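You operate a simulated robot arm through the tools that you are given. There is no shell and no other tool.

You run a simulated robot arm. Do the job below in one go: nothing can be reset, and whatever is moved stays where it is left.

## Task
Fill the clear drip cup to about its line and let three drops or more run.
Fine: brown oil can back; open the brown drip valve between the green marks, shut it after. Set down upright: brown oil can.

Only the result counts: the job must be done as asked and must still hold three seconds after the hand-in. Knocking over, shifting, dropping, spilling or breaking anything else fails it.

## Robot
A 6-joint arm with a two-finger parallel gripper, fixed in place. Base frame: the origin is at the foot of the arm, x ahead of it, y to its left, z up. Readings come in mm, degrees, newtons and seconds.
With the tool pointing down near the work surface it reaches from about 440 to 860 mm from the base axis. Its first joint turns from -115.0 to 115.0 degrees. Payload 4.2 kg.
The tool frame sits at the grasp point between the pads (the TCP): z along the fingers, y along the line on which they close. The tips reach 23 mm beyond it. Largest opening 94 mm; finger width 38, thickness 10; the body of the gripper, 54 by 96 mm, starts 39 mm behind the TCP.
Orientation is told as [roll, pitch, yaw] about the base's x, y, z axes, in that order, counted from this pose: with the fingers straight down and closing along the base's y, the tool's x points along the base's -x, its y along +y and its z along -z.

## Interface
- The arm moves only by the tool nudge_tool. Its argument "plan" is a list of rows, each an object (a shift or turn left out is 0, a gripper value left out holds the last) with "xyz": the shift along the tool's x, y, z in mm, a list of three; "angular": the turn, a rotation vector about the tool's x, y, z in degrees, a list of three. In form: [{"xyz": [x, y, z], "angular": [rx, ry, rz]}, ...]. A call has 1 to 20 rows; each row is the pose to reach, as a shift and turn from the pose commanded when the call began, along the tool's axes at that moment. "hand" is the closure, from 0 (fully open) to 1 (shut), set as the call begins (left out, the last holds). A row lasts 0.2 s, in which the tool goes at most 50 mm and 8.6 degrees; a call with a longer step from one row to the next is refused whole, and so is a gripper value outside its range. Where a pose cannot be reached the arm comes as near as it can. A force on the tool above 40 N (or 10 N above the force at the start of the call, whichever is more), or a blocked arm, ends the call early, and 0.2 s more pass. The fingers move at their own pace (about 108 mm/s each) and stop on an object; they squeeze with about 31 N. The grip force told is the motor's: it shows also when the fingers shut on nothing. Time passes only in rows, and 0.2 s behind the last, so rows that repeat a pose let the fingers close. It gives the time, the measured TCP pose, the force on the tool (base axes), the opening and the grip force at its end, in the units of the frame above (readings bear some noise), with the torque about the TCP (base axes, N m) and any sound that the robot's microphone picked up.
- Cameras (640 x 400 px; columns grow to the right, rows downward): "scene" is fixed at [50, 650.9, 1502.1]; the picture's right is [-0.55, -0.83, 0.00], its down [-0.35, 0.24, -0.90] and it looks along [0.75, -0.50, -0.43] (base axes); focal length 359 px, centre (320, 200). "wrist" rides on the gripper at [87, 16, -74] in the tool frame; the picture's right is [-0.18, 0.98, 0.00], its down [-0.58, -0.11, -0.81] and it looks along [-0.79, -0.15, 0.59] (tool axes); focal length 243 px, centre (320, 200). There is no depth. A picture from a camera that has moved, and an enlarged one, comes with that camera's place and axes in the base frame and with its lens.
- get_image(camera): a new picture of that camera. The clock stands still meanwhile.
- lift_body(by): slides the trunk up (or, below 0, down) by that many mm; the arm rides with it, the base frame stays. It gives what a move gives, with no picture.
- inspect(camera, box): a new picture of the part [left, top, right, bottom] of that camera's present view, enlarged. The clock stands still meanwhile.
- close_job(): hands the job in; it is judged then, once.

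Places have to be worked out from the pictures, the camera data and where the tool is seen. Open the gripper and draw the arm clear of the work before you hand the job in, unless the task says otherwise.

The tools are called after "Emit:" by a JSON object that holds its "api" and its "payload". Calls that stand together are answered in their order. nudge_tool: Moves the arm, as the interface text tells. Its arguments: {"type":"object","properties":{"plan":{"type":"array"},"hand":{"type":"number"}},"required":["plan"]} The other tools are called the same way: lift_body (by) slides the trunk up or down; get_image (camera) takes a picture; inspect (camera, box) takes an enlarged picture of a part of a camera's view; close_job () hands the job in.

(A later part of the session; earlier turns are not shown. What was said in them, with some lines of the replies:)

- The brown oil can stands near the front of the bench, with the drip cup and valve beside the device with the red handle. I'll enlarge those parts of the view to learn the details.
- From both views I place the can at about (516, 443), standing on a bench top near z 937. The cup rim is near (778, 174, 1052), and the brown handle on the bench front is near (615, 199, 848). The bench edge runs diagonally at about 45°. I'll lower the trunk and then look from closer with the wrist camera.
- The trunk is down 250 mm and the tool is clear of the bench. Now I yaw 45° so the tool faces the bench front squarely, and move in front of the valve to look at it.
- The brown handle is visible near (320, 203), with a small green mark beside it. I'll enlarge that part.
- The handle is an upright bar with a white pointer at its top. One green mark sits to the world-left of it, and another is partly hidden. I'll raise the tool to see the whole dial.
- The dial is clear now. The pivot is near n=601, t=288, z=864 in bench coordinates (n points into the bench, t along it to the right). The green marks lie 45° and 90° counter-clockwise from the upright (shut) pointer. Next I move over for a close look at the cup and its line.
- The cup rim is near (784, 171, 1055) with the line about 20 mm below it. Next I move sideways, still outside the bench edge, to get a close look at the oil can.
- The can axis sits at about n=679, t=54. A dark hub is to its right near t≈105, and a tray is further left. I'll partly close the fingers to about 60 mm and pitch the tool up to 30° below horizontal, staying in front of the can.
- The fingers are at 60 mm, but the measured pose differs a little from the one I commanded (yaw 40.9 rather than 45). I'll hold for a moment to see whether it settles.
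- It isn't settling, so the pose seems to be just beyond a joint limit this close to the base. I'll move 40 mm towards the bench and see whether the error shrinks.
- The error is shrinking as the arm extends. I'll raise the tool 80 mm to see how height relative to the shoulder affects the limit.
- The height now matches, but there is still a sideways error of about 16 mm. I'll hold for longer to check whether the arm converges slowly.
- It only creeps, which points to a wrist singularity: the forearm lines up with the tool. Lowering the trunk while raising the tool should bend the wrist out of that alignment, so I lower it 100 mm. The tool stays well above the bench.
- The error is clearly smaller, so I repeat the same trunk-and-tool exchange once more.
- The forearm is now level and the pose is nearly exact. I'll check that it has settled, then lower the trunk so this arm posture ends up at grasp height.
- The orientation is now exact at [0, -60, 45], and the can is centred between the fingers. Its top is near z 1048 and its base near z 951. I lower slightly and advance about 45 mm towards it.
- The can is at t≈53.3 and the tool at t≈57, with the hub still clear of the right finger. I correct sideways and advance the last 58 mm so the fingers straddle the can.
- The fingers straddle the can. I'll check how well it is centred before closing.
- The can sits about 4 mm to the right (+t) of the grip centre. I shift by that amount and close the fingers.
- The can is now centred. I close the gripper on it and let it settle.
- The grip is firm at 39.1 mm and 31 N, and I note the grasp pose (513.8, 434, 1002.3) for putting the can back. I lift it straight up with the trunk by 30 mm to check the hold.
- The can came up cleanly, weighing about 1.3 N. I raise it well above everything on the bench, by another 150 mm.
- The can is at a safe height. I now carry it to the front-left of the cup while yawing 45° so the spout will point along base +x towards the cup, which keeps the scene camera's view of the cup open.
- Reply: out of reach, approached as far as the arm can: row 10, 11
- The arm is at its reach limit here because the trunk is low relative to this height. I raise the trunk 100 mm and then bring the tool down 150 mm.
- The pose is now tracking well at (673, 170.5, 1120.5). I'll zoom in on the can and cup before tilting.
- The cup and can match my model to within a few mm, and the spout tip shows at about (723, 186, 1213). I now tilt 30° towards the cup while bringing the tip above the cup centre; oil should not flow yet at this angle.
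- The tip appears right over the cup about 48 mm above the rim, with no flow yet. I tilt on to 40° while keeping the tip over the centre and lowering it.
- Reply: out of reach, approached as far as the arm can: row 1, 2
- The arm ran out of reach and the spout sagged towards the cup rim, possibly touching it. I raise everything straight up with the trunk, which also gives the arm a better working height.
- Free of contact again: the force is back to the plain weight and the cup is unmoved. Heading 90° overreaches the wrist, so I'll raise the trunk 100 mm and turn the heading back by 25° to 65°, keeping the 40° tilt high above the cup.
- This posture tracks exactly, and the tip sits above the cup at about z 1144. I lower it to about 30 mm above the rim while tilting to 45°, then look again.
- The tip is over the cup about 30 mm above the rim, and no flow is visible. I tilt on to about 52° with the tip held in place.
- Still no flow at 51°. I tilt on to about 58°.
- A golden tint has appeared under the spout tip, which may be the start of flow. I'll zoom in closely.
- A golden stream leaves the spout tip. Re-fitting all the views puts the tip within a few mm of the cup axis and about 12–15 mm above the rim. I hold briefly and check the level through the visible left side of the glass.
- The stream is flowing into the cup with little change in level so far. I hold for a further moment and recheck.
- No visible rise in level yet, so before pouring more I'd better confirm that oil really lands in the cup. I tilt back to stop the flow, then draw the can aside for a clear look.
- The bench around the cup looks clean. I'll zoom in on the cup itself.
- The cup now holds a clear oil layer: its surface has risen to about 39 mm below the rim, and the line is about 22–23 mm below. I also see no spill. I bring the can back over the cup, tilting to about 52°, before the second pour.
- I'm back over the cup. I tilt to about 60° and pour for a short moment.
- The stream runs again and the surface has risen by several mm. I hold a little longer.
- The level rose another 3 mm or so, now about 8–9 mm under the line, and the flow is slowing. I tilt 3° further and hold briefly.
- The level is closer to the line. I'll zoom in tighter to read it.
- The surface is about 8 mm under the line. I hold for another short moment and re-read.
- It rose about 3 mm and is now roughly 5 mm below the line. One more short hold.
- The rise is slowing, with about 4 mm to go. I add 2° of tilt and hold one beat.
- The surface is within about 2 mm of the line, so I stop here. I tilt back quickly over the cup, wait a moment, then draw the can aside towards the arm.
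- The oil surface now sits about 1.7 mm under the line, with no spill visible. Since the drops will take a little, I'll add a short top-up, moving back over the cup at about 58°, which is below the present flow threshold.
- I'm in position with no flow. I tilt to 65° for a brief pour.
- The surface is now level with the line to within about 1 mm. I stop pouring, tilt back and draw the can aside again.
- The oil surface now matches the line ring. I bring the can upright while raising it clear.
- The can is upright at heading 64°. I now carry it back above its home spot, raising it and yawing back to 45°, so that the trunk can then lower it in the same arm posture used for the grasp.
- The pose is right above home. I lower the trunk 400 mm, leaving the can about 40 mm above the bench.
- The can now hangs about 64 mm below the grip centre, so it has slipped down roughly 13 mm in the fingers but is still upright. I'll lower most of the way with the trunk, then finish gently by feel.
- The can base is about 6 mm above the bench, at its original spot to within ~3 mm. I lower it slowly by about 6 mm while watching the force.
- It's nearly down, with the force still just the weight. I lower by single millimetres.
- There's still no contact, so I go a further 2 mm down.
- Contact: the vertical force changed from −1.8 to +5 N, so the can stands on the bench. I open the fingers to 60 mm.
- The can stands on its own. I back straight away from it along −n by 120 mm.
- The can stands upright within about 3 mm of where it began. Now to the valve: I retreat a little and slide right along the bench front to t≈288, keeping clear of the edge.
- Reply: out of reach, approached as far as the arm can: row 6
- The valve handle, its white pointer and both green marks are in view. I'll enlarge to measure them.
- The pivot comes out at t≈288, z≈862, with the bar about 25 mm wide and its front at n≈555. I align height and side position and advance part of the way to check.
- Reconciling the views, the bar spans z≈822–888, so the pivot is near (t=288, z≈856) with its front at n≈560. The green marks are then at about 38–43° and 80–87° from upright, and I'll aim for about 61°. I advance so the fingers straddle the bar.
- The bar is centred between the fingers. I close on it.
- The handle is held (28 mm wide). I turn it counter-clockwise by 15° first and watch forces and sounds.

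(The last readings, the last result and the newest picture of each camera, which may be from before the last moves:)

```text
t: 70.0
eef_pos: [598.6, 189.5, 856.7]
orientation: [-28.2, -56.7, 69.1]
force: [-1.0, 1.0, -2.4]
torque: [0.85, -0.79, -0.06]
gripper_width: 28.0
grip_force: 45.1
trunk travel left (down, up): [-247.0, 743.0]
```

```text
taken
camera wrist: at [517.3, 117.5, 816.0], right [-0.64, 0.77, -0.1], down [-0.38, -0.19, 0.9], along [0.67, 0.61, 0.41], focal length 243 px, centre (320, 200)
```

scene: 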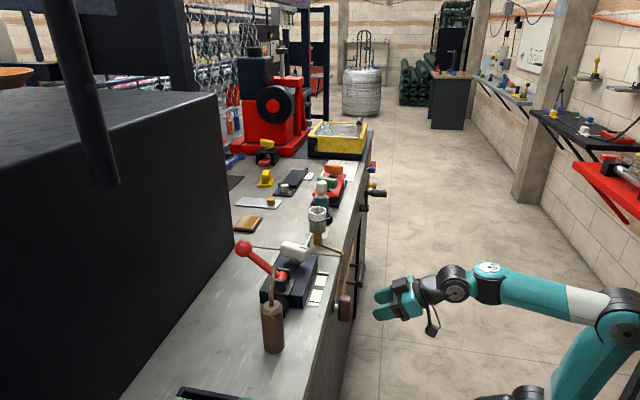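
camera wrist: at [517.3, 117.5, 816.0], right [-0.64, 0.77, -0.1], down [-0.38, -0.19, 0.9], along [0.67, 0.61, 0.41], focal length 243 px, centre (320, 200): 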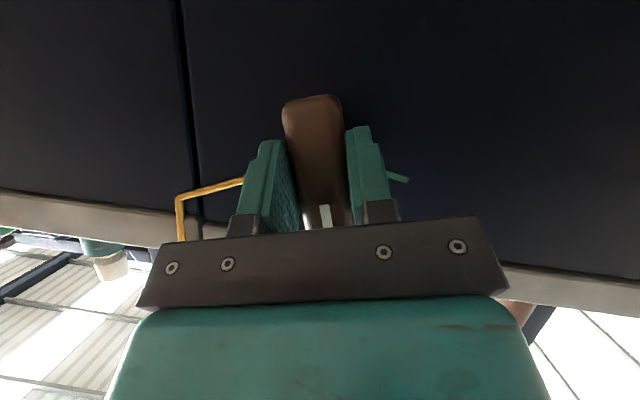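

The handle turns with the grip at little force. I continue by 46° more to about 61°.

Emit:
{"api": "nudge_tool", "payload": {"plan": [{"xyz": [0, 0, 0], "angular": [3.83, 0, -6.64]}, {"xyz": [0, 0, 0], "angular": [7.67, 0, -13.28]}, {"xyz": [0, 0, 0], "angular": [11.5, 0, -19.92]}, {"xyz": [0, 0, 0], "angular": [15.33, 0, -26.56]}, {"xyz": [0, 0, 0], "angular": [19.17, 0, -33.2]}, {"xyz": [0, 0, 0], "angular": [23, 0, -39.84]}]}}

Emit:
{"api": "get_image", "payload": {"camera": "wrist"}}

Emit:
{"api": "inspect", "payload": {"camera": "scene", "box": [290, 190, 400, 340]}}

```text
t: 71.4
eef_pos: [596.3, 189.5, 856.9]
orientation: [-74.3, -24.5, 101.5]
force: [-26.7, 3.4, -12.5]
torque: [0.2, -0.12, -0.35]
gripper_width: 27.8
grip_force: 45.3
trunk travel left (down, up): [-247.0, 743.0]
```

```text
taken
camera wrist: at [538.5, 96.2, 823.8], right [-0.37, 0.5, -0.78], down [-0.81, 0.24, 0.54], along [0.45, 0.84, 0.31], focal length 243 px, centre (320, 200)
```

wrist: 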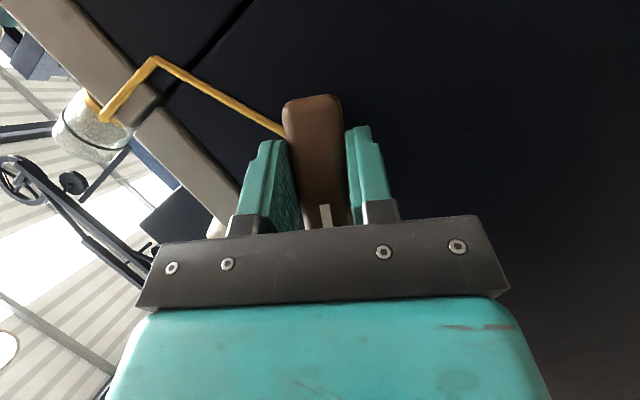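

```text
2.67 times, centred on (345, 265) of scene
camera zoom: at [50.0, 650.9, 1502.1], right [-0.55, -0.83, 0.0], down [-0.35, 0.24, -0.9], along [0.75, -0.5, -0.43], focal length 958 px, centre (253, 27)
```

zoom: 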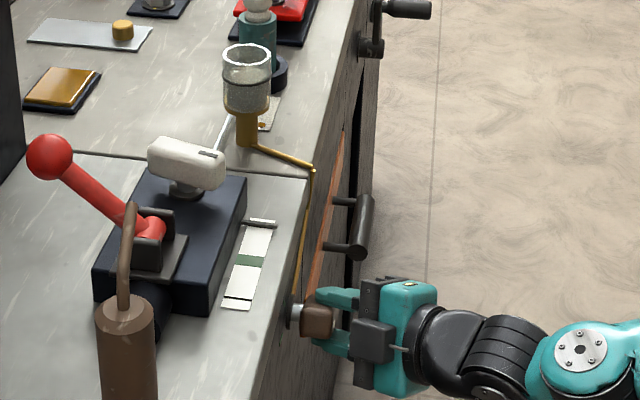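

The handle is at about 61°, and a golden drop has appeared on the small plate under the cup, so it is dripping. I hold here, easing the tool 2 mm in the direction of the side force, and watch for more drops.

Emit:
{"api": "inspect", "payload": {"camera": "scene", "box": [300, 195, 345, 245]}}

Emit:
{"api": "nudge_tool", "payload": {"plan": [{"xyz": [0, 0, 0]}, {"xyz": [0, 0, 0]}, {"xyz": [0, 0, 0]}, {"xyz": [0, 0, 0]}]}}

Emit:
{"api": "inspect", "payload": {"camera": "scene", "box": [300, 195, 345, 245]}}

```text
8.00 times, centred on (322, 220) of scene
camera zoom: at [50.0, 650.9, 1502.1], right [-0.55, -0.83, 0.0], down [-0.35, 0.24, -0.9], along [0.75, -0.5, -0.43], focal length 2875 px, centre (300, 40)
```

zoom: 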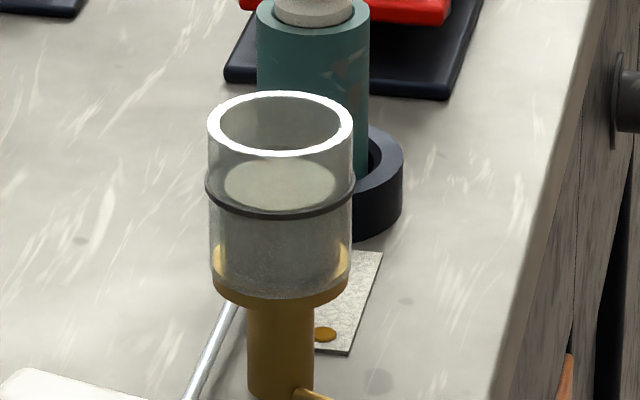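

```text
t: 72.1
eef_pos: [596.9, 188.7, 856.6]
orientation: [-74.2, -24.8, 101.6]
force: [-13.7, 2.2, -1.8]
torque: [0.41, -0.34, -1.06]
gripper_width: 27.9
grip_force: 44.5
trunk travel left (down, up): [-247.0, 743.0]
stopped in row 3: the force on the tool passed its limit at 41 N (the readings are from after the stop); the commanded pose is now the measured one
```

```text
8.00 times, centred on (322, 220) of scene
camera zoom: at [50.0, 650.9, 1502.1], right [-0.55, -0.83, 0.0], down [-0.35, 0.24, -0.9], along [0.75, -0.5, -0.43], focal length 2875 px, centre (300, 40)
```

zoom: 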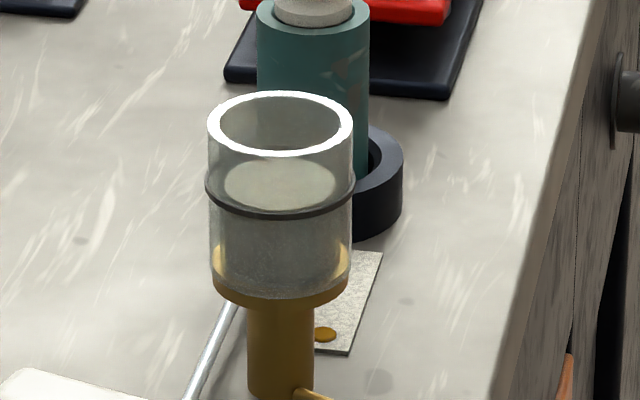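

There's a drop spot on the plate and the level is steady. The hold force crept up, so I release the handle to relieve the stress; it should stay where it is. Then I check the pointer against the marks.

Emit:
{"api": "nudge_tool", "payload": {"plan": [{"xyz": [0, 0, 0]}, {"xyz": [0, 0, 0]}], "hand": 0.5}}

Emit:
{"api": "get_image", "payload": {"camera": "wrist"}}

Emit:
{"api": "inspect", "payload": {"camera": "scene", "box": [300, 195, 345, 245]}}

```text
t: 72.7
eef_pos: [598.6, 189.0, 855.7]
orientation: [-74.3, -24.7, 101.5]
force: [0.5, 0.8, 0.0]
torque: [0.0, -0.02, -0.01]
gripper_width: 46.8
grip_force: 0.1
trunk travel left (down, up): [-247.0, 743.0]
```

```text
taken
camera wrist: at [539.2, 95.9, 823.6], right [-0.37, 0.5, -0.78], down [-0.81, 0.24, 0.54], along [0.45, 0.83, 0.31], focal length 243 px, centre (320, 200)
```

wrist: 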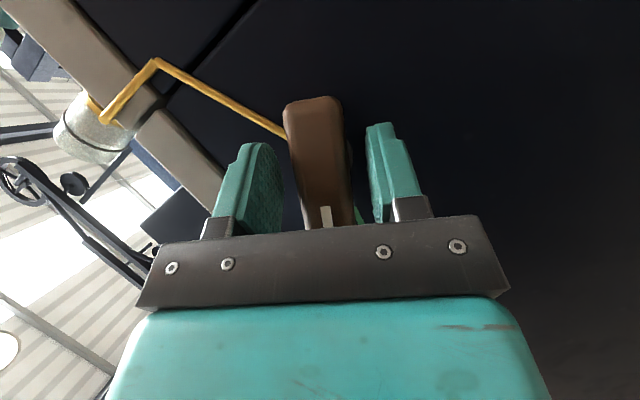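

```text
8.00 times, centred on (322, 220) of scene
camera zoom: at [50.0, 650.9, 1502.1], right [-0.55, -0.83, 0.0], down [-0.35, 0.24, -0.9], along [0.75, -0.5, -0.43], focal length 2875 px, centre (300, 40)
```

zoom: 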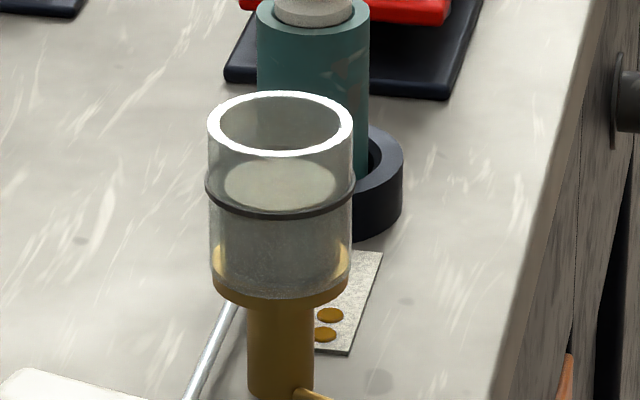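

The handle stays put, and a second drop has landed, so there's roughly one drop every 1.2 s. I wait a bit for the third and fourth.

Emit:
{"api": "nudge_tool", "payload": {"plan": [{"xyz": [0, 0, 0]}, {"xyz": [0, 0, 0]}, {"xyz": [0, 0, 0]}, {"xyz": [0, 0, 0]}, {"xyz": [0, 0, 0]}, {"xyz": [0, 0, 0]}, {"xyz": [0, 0, 0]}, {"xyz": [0, 0, 0]}]}}

Emit:
{"api": "inspect", "payload": {"camera": "scene", "box": [300, 195, 345, 245]}}

Emit:
{"api": "inspect", "payload": {"camera": "wrist", "box": [200, 60, 440, 240]}}

```text
t: 74.5
eef_pos: [597.8, 189.2, 856.2]
orientation: [-74.1, -24.7, 101.5]
force: [0.4, -0.2, 0.6]
torque: [-0.01, -0.01, 0.0]
gripper_width: 47.1
grip_force: 0.1
trunk travel left (down, up): [-247.0, 743.0]
```

```text
8.00 times, centred on (322, 220) of scene
camera zoom: at [50.0, 650.9, 1502.1], right [-0.55, -0.83, 0.0], down [-0.35, 0.24, -0.9], along [0.75, -0.5, -0.43], focal length 2875 px, centre (300, 40)
```

zoom: 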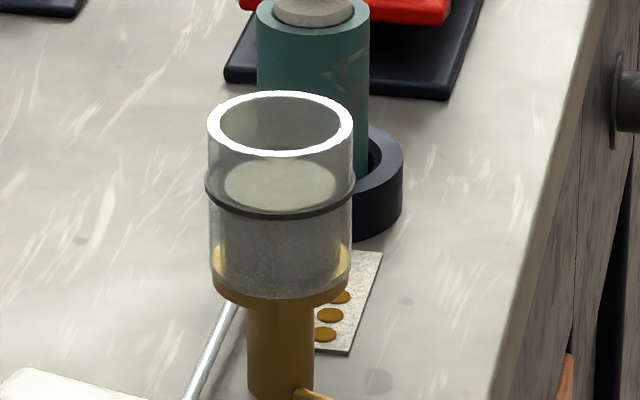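

```text
2.22 times, centred on (320, 150) of wrist
camera zoom: at [539.0, 96.0, 823.6], right [-0.37, 0.5, -0.78], down [-0.81, 0.24, 0.54], along [0.45, 0.83, 0.31], focal length 539 px, centre (320, 311)
```

zoom: 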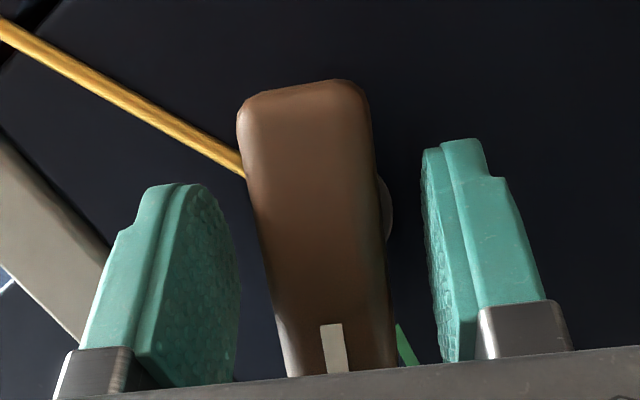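

Three drop spots are now on the plate, and the pointer sits between the marks. I wait one more drop interval for margin.

Emit:
{"api": "nudge_tool", "payload": {"plan": [{"xyz": [0, 0, 0]}, {"xyz": [0, 0, 0]}, {"xyz": [0, 0, 0]}, {"xyz": [0, 0, 0]}, {"xyz": [0, 0, 0]}, {"xyz": [0, 0, 0]}, {"xyz": [0, 0, 0]}]}}

Emit:
{"api": "inspect", "payload": {"camera": "scene", "box": [300, 195, 345, 245]}}

```text
t: 76.1
eef_pos: [597.3, 189.0, 855.7]
orientation: [-74.1, -24.7, 101.5]
force: [0.0, 0.4, 0.1]
torque: [0.0, 0.01, 0.01]
gripper_width: 46.9
grip_force: 0.0
trunk travel left (down, up): [-247.0, 743.0]
```

```text
8.00 times, centred on (322, 220) of scene
camera zoom: at [50.0, 650.9, 1502.1], right [-0.55, -0.83, 0.0], down [-0.35, 0.24, -0.9], along [0.75, -0.5, -0.43], focal length 2875 px, centre (300, 40)
```

zoom: 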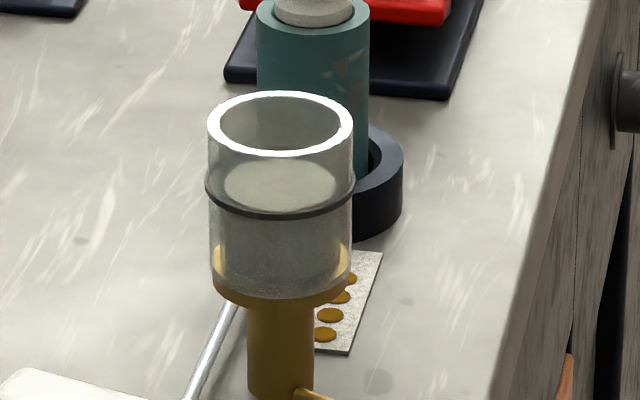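

Four drops have landed, with the oil level still at the line. I grip the handle again to shut the valve.

Emit:
{"api": "nudge_tool", "payload": {"plan": [{"xyz": [0, 0, 0]}, {"xyz": [0, 0, 0]}], "hand": 1.0}}

```text
t: 76.7
eef_pos: [598.4, 188.3, 855.4]
orientation: [-74.2, -24.7, 101.5]
force: [-1.4, 0.8, -3.5]
torque: [0.49, -0.49, -0.35]
gripper_width: 27.8
grip_force: 44.9
trunk travel left (down, up): [-247.0, 743.0]
```

It's held with low side force. I turn it clockwise by about 61°, back to upright.

Emit:
{"api": "nudge_tool", "payload": {"plan": [{"xyz": [0, 0, 0], "angular": [-3.84, 0, 6.65]}, {"xyz": [0, 0, 0], "angular": [-7.68, 0, 13.29]}, {"xyz": [0, 0, 0], "angular": [-11.51, 0, 19.94]}, {"xyz": [0, 0, 0], "angular": [-15.35, 0, 26.59]}, {"xyz": [0, 0, 0], "angular": [-19.19, 0, 33.23]}, {"xyz": [0, 0, 0], "angular": [-23.03, 0, 39.88]}, {"xyz": [0, 0, 0], "angular": [-26.86, 0, 46.53]}, {"xyz": [0, 0, 0], "angular": [-30.7, 0, 53.2]}]}}

Emit:
{"api": "get_image", "payload": {"camera": "wrist"}}

Emit:
{"api": "inspect", "payload": {"camera": "scene", "box": [290, 190, 400, 340]}}

```text
t: 78.5
eef_pos: [597.8, 188.4, 856.7]
orientation: [1.1, -59.8, 44.1]
force: [10.5, -2.3, 5.5]
torque: [-0.68, -0.19, 0.55]
gripper_width: 27.8
grip_force: 44.9
trunk travel left (down, up): [-247.0, 743.0]
```

```text
taken
camera wrist: at [510.1, 124.8, 818.8], right [-0.63, 0.76, 0.17], down [-0.2, -0.37, 0.91], along [0.75, 0.54, 0.39], focal length 243 px, centre (320, 200)
```

wrist: 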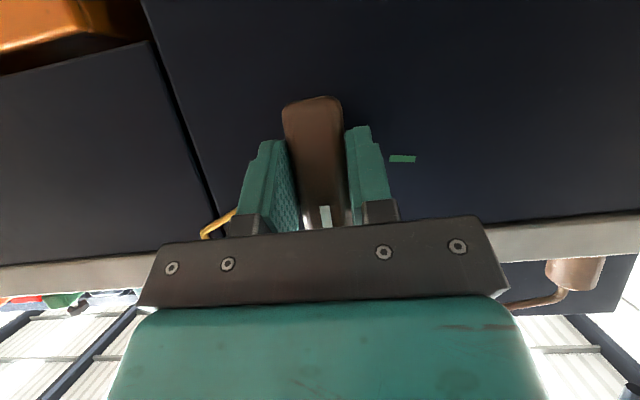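

```text
2.67 times, centred on (345, 265) of scene
camera zoom: at [50.0, 650.9, 1502.1], right [-0.55, -0.83, 0.0], down [-0.35, 0.24, -0.9], along [0.75, -0.5, -0.43], focal length 958 px, centre (253, 27)
```

zoom: 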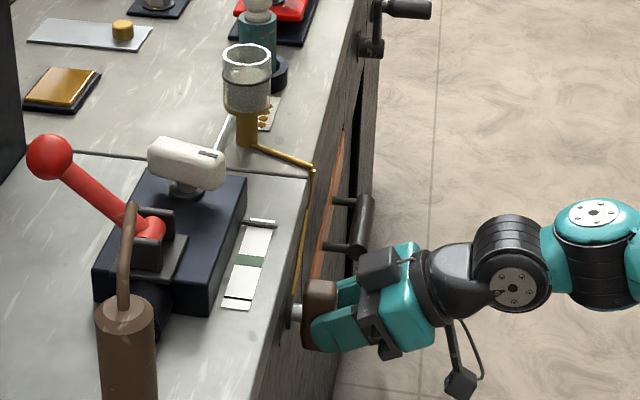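

The handle is upright again, with resisting torque suggesting it sits against its closed stop. I release it and let it settle, then look.

Emit:
{"api": "nudge_tool", "payload": {"plan": [{"xyz": [0, 0, 0]}, {"xyz": [0, 0, 0]}, {"xyz": [0, 0, 0]}], "hand": 0.5}}

Emit:
{"api": "inspect", "payload": {"camera": "wrist", "box": [200, 60, 440, 240]}}

```text
t: 79.3
eef_pos: [598.5, 189.4, 855.1]
orientation: [0.8, -59.8, 44.3]
force: [0.1, -0.1, 0.7]
torque: [0.01, -0.01, 0.01]
gripper_width: 47.1
grip_force: 0.0
trunk travel left (down, up): [-247.0, 743.0]
```

```text
2.22 times, centred on (320, 150) of wrist
camera zoom: at [509.3, 125.2, 818.4], right [-0.63, 0.76, 0.17], down [-0.2, -0.37, 0.91], along [0.75, 0.54, 0.38], focal length 539 px, centre (320, 311)
```

zoom: 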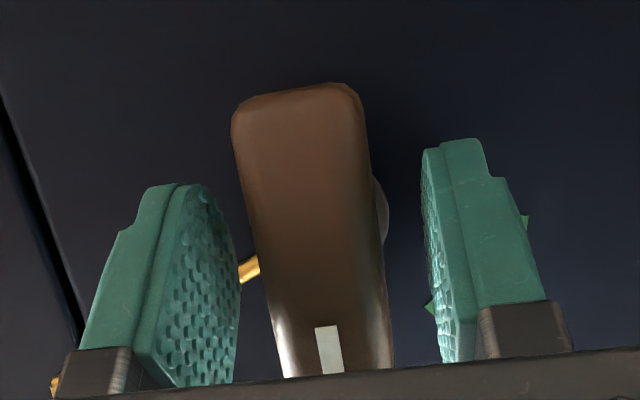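

The handle looks exactly as it did before opening. I back the fingers straight off by 75 mm.

Emit:
{"api": "nudge_tool", "payload": {"plan": [{"xyz": [12.5, 0, -21.7]}, {"xyz": [25, 0, -43.3]}, {"xyz": [37.5, 0, -65]}, {"xyz": [37.5, 0, -65]}]}}

Emit:
{"api": "inspect", "payload": {"camera": "wrist", "box": [250, 60, 420, 200]}}

Emit:
{"api": "inspect", "payload": {"camera": "scene", "box": [300, 195, 345, 245]}}

```text
t: 80.3
eef_pos: [544.1, 136.6, 854.4]
orientation: [0.9, -59.7, 44.3]
force: [-0.1, 0.0, 0.0]
torque: [0.03, 0.0, 0.04]
gripper_width: 47.2
grip_force: 0.1
trunk travel left (down, up): [-247.0, 743.0]
```

```text
2.86 times, centred on (335, 130) of wrist
camera zoom: at [455.5, 72.7, 817.9], right [-0.63, 0.76, 0.17], down [-0.2, -0.37, 0.91], along [0.75, 0.54, 0.38], focal length 693 px, centre (277, 400)
```

zoom: 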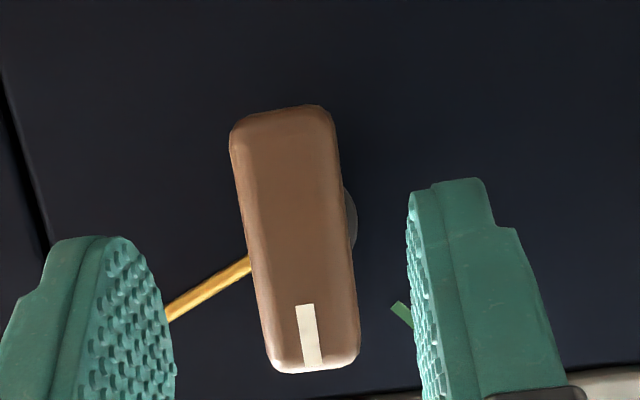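

```text
8.00 times, centred on (322, 220) of scene
camera zoom: at [50.0, 650.9, 1502.1], right [-0.55, -0.83, 0.0], down [-0.35, 0.24, -0.9], along [0.75, -0.5, -0.43], focal length 2875 px, centre (300, 40)
```

zoom: 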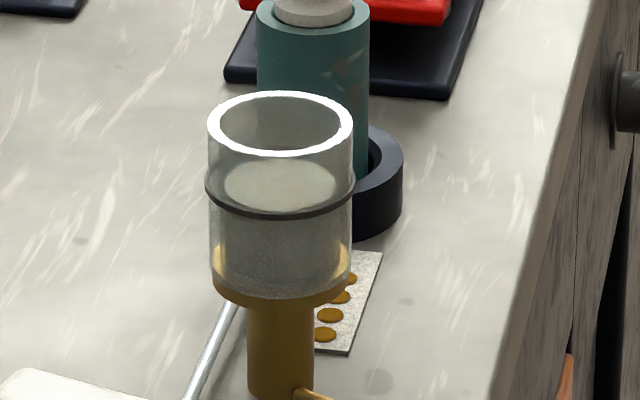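

The pointer is upright, as it was at the start, and there are four drops on the plate. I open the gripper fully, draw back a little further, and wait to confirm the dripping has stopped.

Emit:
{"api": "nudge_tool", "payload": {"plan": [{"xyz": [10, 0, -17.3]}, {"xyz": [20, 0, -34.6]}, {"xyz": [20, 0, -34.6]}, {"xyz": [20, 0, -34.6]}, {"xyz": [20, 0, -34.6]}, {"xyz": [20, 0, -34.6]}, {"xyz": [20, 0, -34.6]}, {"xyz": [20, 0, -34.6]}, {"xyz": [20, 0, -34.6]}, {"xyz": [20, 0, -34.6]}, {"xyz": [20, 0, -34.6]}, {"xyz": [20, 0, -34.6]}, {"xyz": [20, 0, -34.6]}, {"xyz": [20, 0, -34.6]}, {"xyz": [20, 0, -34.6]}], "hand": 0.0}}

Emit:
{"api": "inspect", "payload": {"camera": "scene", "box": [300, 195, 345, 245]}}

Emit:
{"api": "get_image", "payload": {"camera": "wrist"}}

Emit:
{"api": "get_image", "payload": {"camera": "scene"}}

```text
t: 83.5
eef_pos: [542.7, 117.8, 850.8]
orientation: [0.8, -59.8, 44.3]
force: [-0.3, -0.7, -0.3]
torque: [-0.01, -0.03, 0.03]
gripper_width: 93.9
grip_force: 0.0
out of reach, approached as far as the arm can: row 1, 2, 3, 4, 5, 6, 7, 8, 9, 10, 11, 12, 13, 14, 15
trunk travel left (down, up): [-247.0, 743.0]
```

```text
8.00 times, centred on (322, 220) of scene
camera zoom: at [50.0, 650.9, 1502.1], right [-0.55, -0.83, 0.0], down [-0.35, 0.24, -0.9], along [0.75, -0.5, -0.43], focal length 2875 px, centre (300, 40)
```

zoom: 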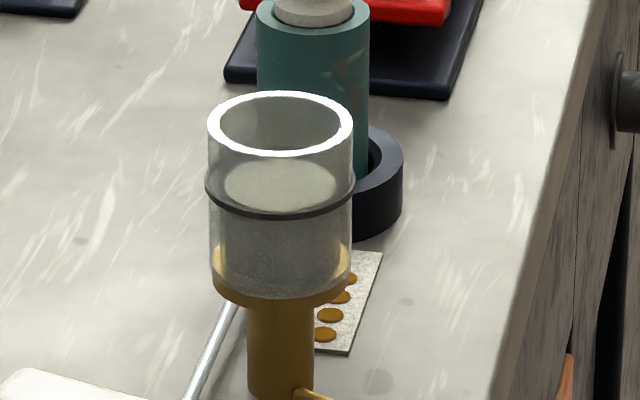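

```text
taken
camera wrist: at [453.5, 54.5, 814.1], right [-0.63, 0.76, 0.17], down [-0.2, -0.37, 0.91], along [0.75, 0.54, 0.38], focal length 243 px, centre (320, 200)
```

wrist: 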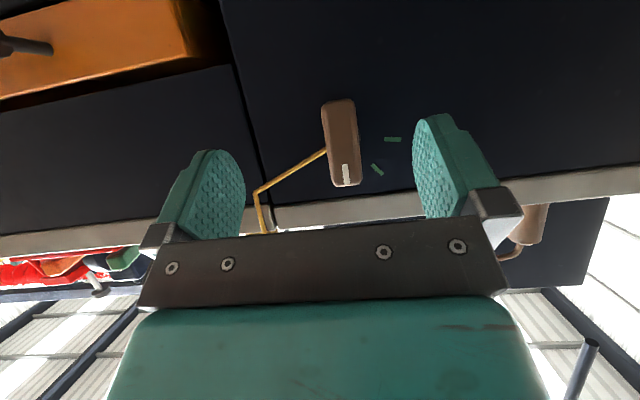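

```text
taken
```

scene: 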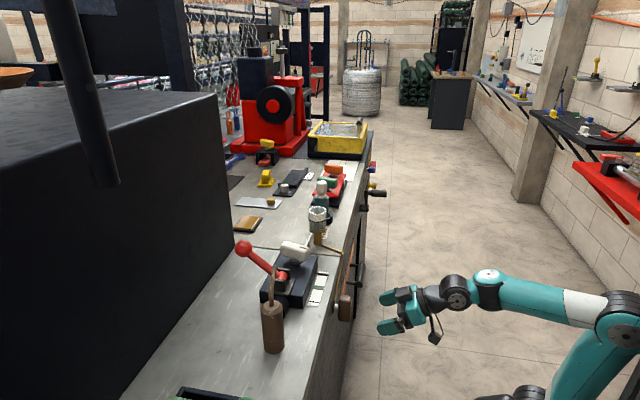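

There's been no new drop in about 7 s, so the valve is shut, and the arm is clear with the gripper open. As a last check I look over the bench and the can.

Emit:
{"api": "inspect", "payload": {"camera": "scene", "box": [230, 180, 370, 370]}}

Emit:
{"api": "inspect", "payload": {"camera": "wrist", "box": [290, 70, 420, 210]}}

```text
2.11 times, centred on (300, 275) of scene
camera zoom: at [50.0, 650.9, 1502.1], right [-0.55, -0.83, 0.0], down [-0.35, 0.24, -0.9], along [0.75, -0.5, -0.43], focal length 757 px, centre (362, 42)
```

zoom: 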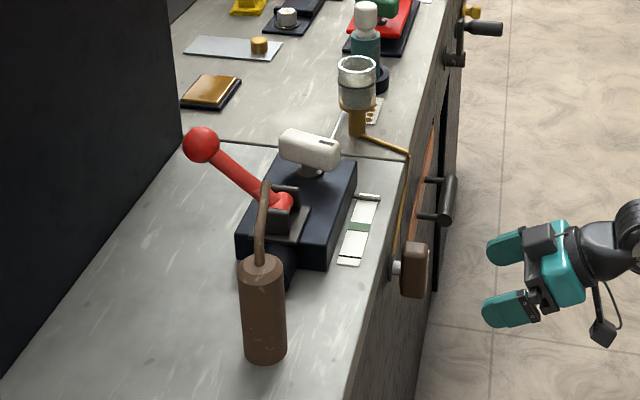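

```text
2.86 times, centred on (355, 140) of wrist
camera zoom: at [453.5, 54.5, 814.1], right [-0.63, 0.76, 0.17], down [-0.2, -0.37, 0.91], along [0.75, 0.54, 0.38], focal length 693 px, centre (220, 371)
```

zoom: 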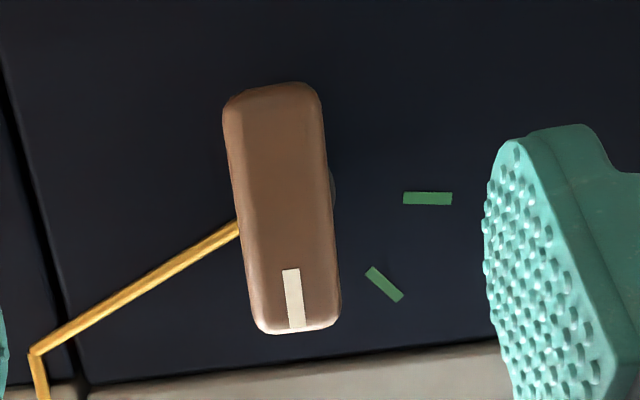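

Everything is in place: the cup is filled to its line, four drops have run, the valve is shut, the can stands upright at its spot, nothing is spilled, and the arm is clear and open. I hand the job in.

Emit:
{"api": "close_job", "payload": {}}

```text
The job is handed in.
```

The drip cup is filled to about its line and four drops ran onto the small plate beneath it. I've handed the job in, but no verdict came back.

- **Cup:** the oil surface matches the line ring in the scene camera view, and the drops did not visibly lower it.
- **Valve:** I opened it to about 61°, which I measured as between the green marks, roughly 40° and 83°. I then turned it back to upright. No new drop appeared in about 7 seconds after it was shut.
- **Oil can:** it stands upright about 3 mm from where it started, with its spout turned roughly 10° because the can shifted in the grip.
- **Contact and force:** while I was first moving into position, the spout briefly touched the cup rim with about 3 N. The cup did not move. While I held the valve open, the force on the tool briefly reached its 40 N limit, so I let go of the handle and regripped it to close.

No spill was visible on the bench, and the arm is drawn back with the gripper open.
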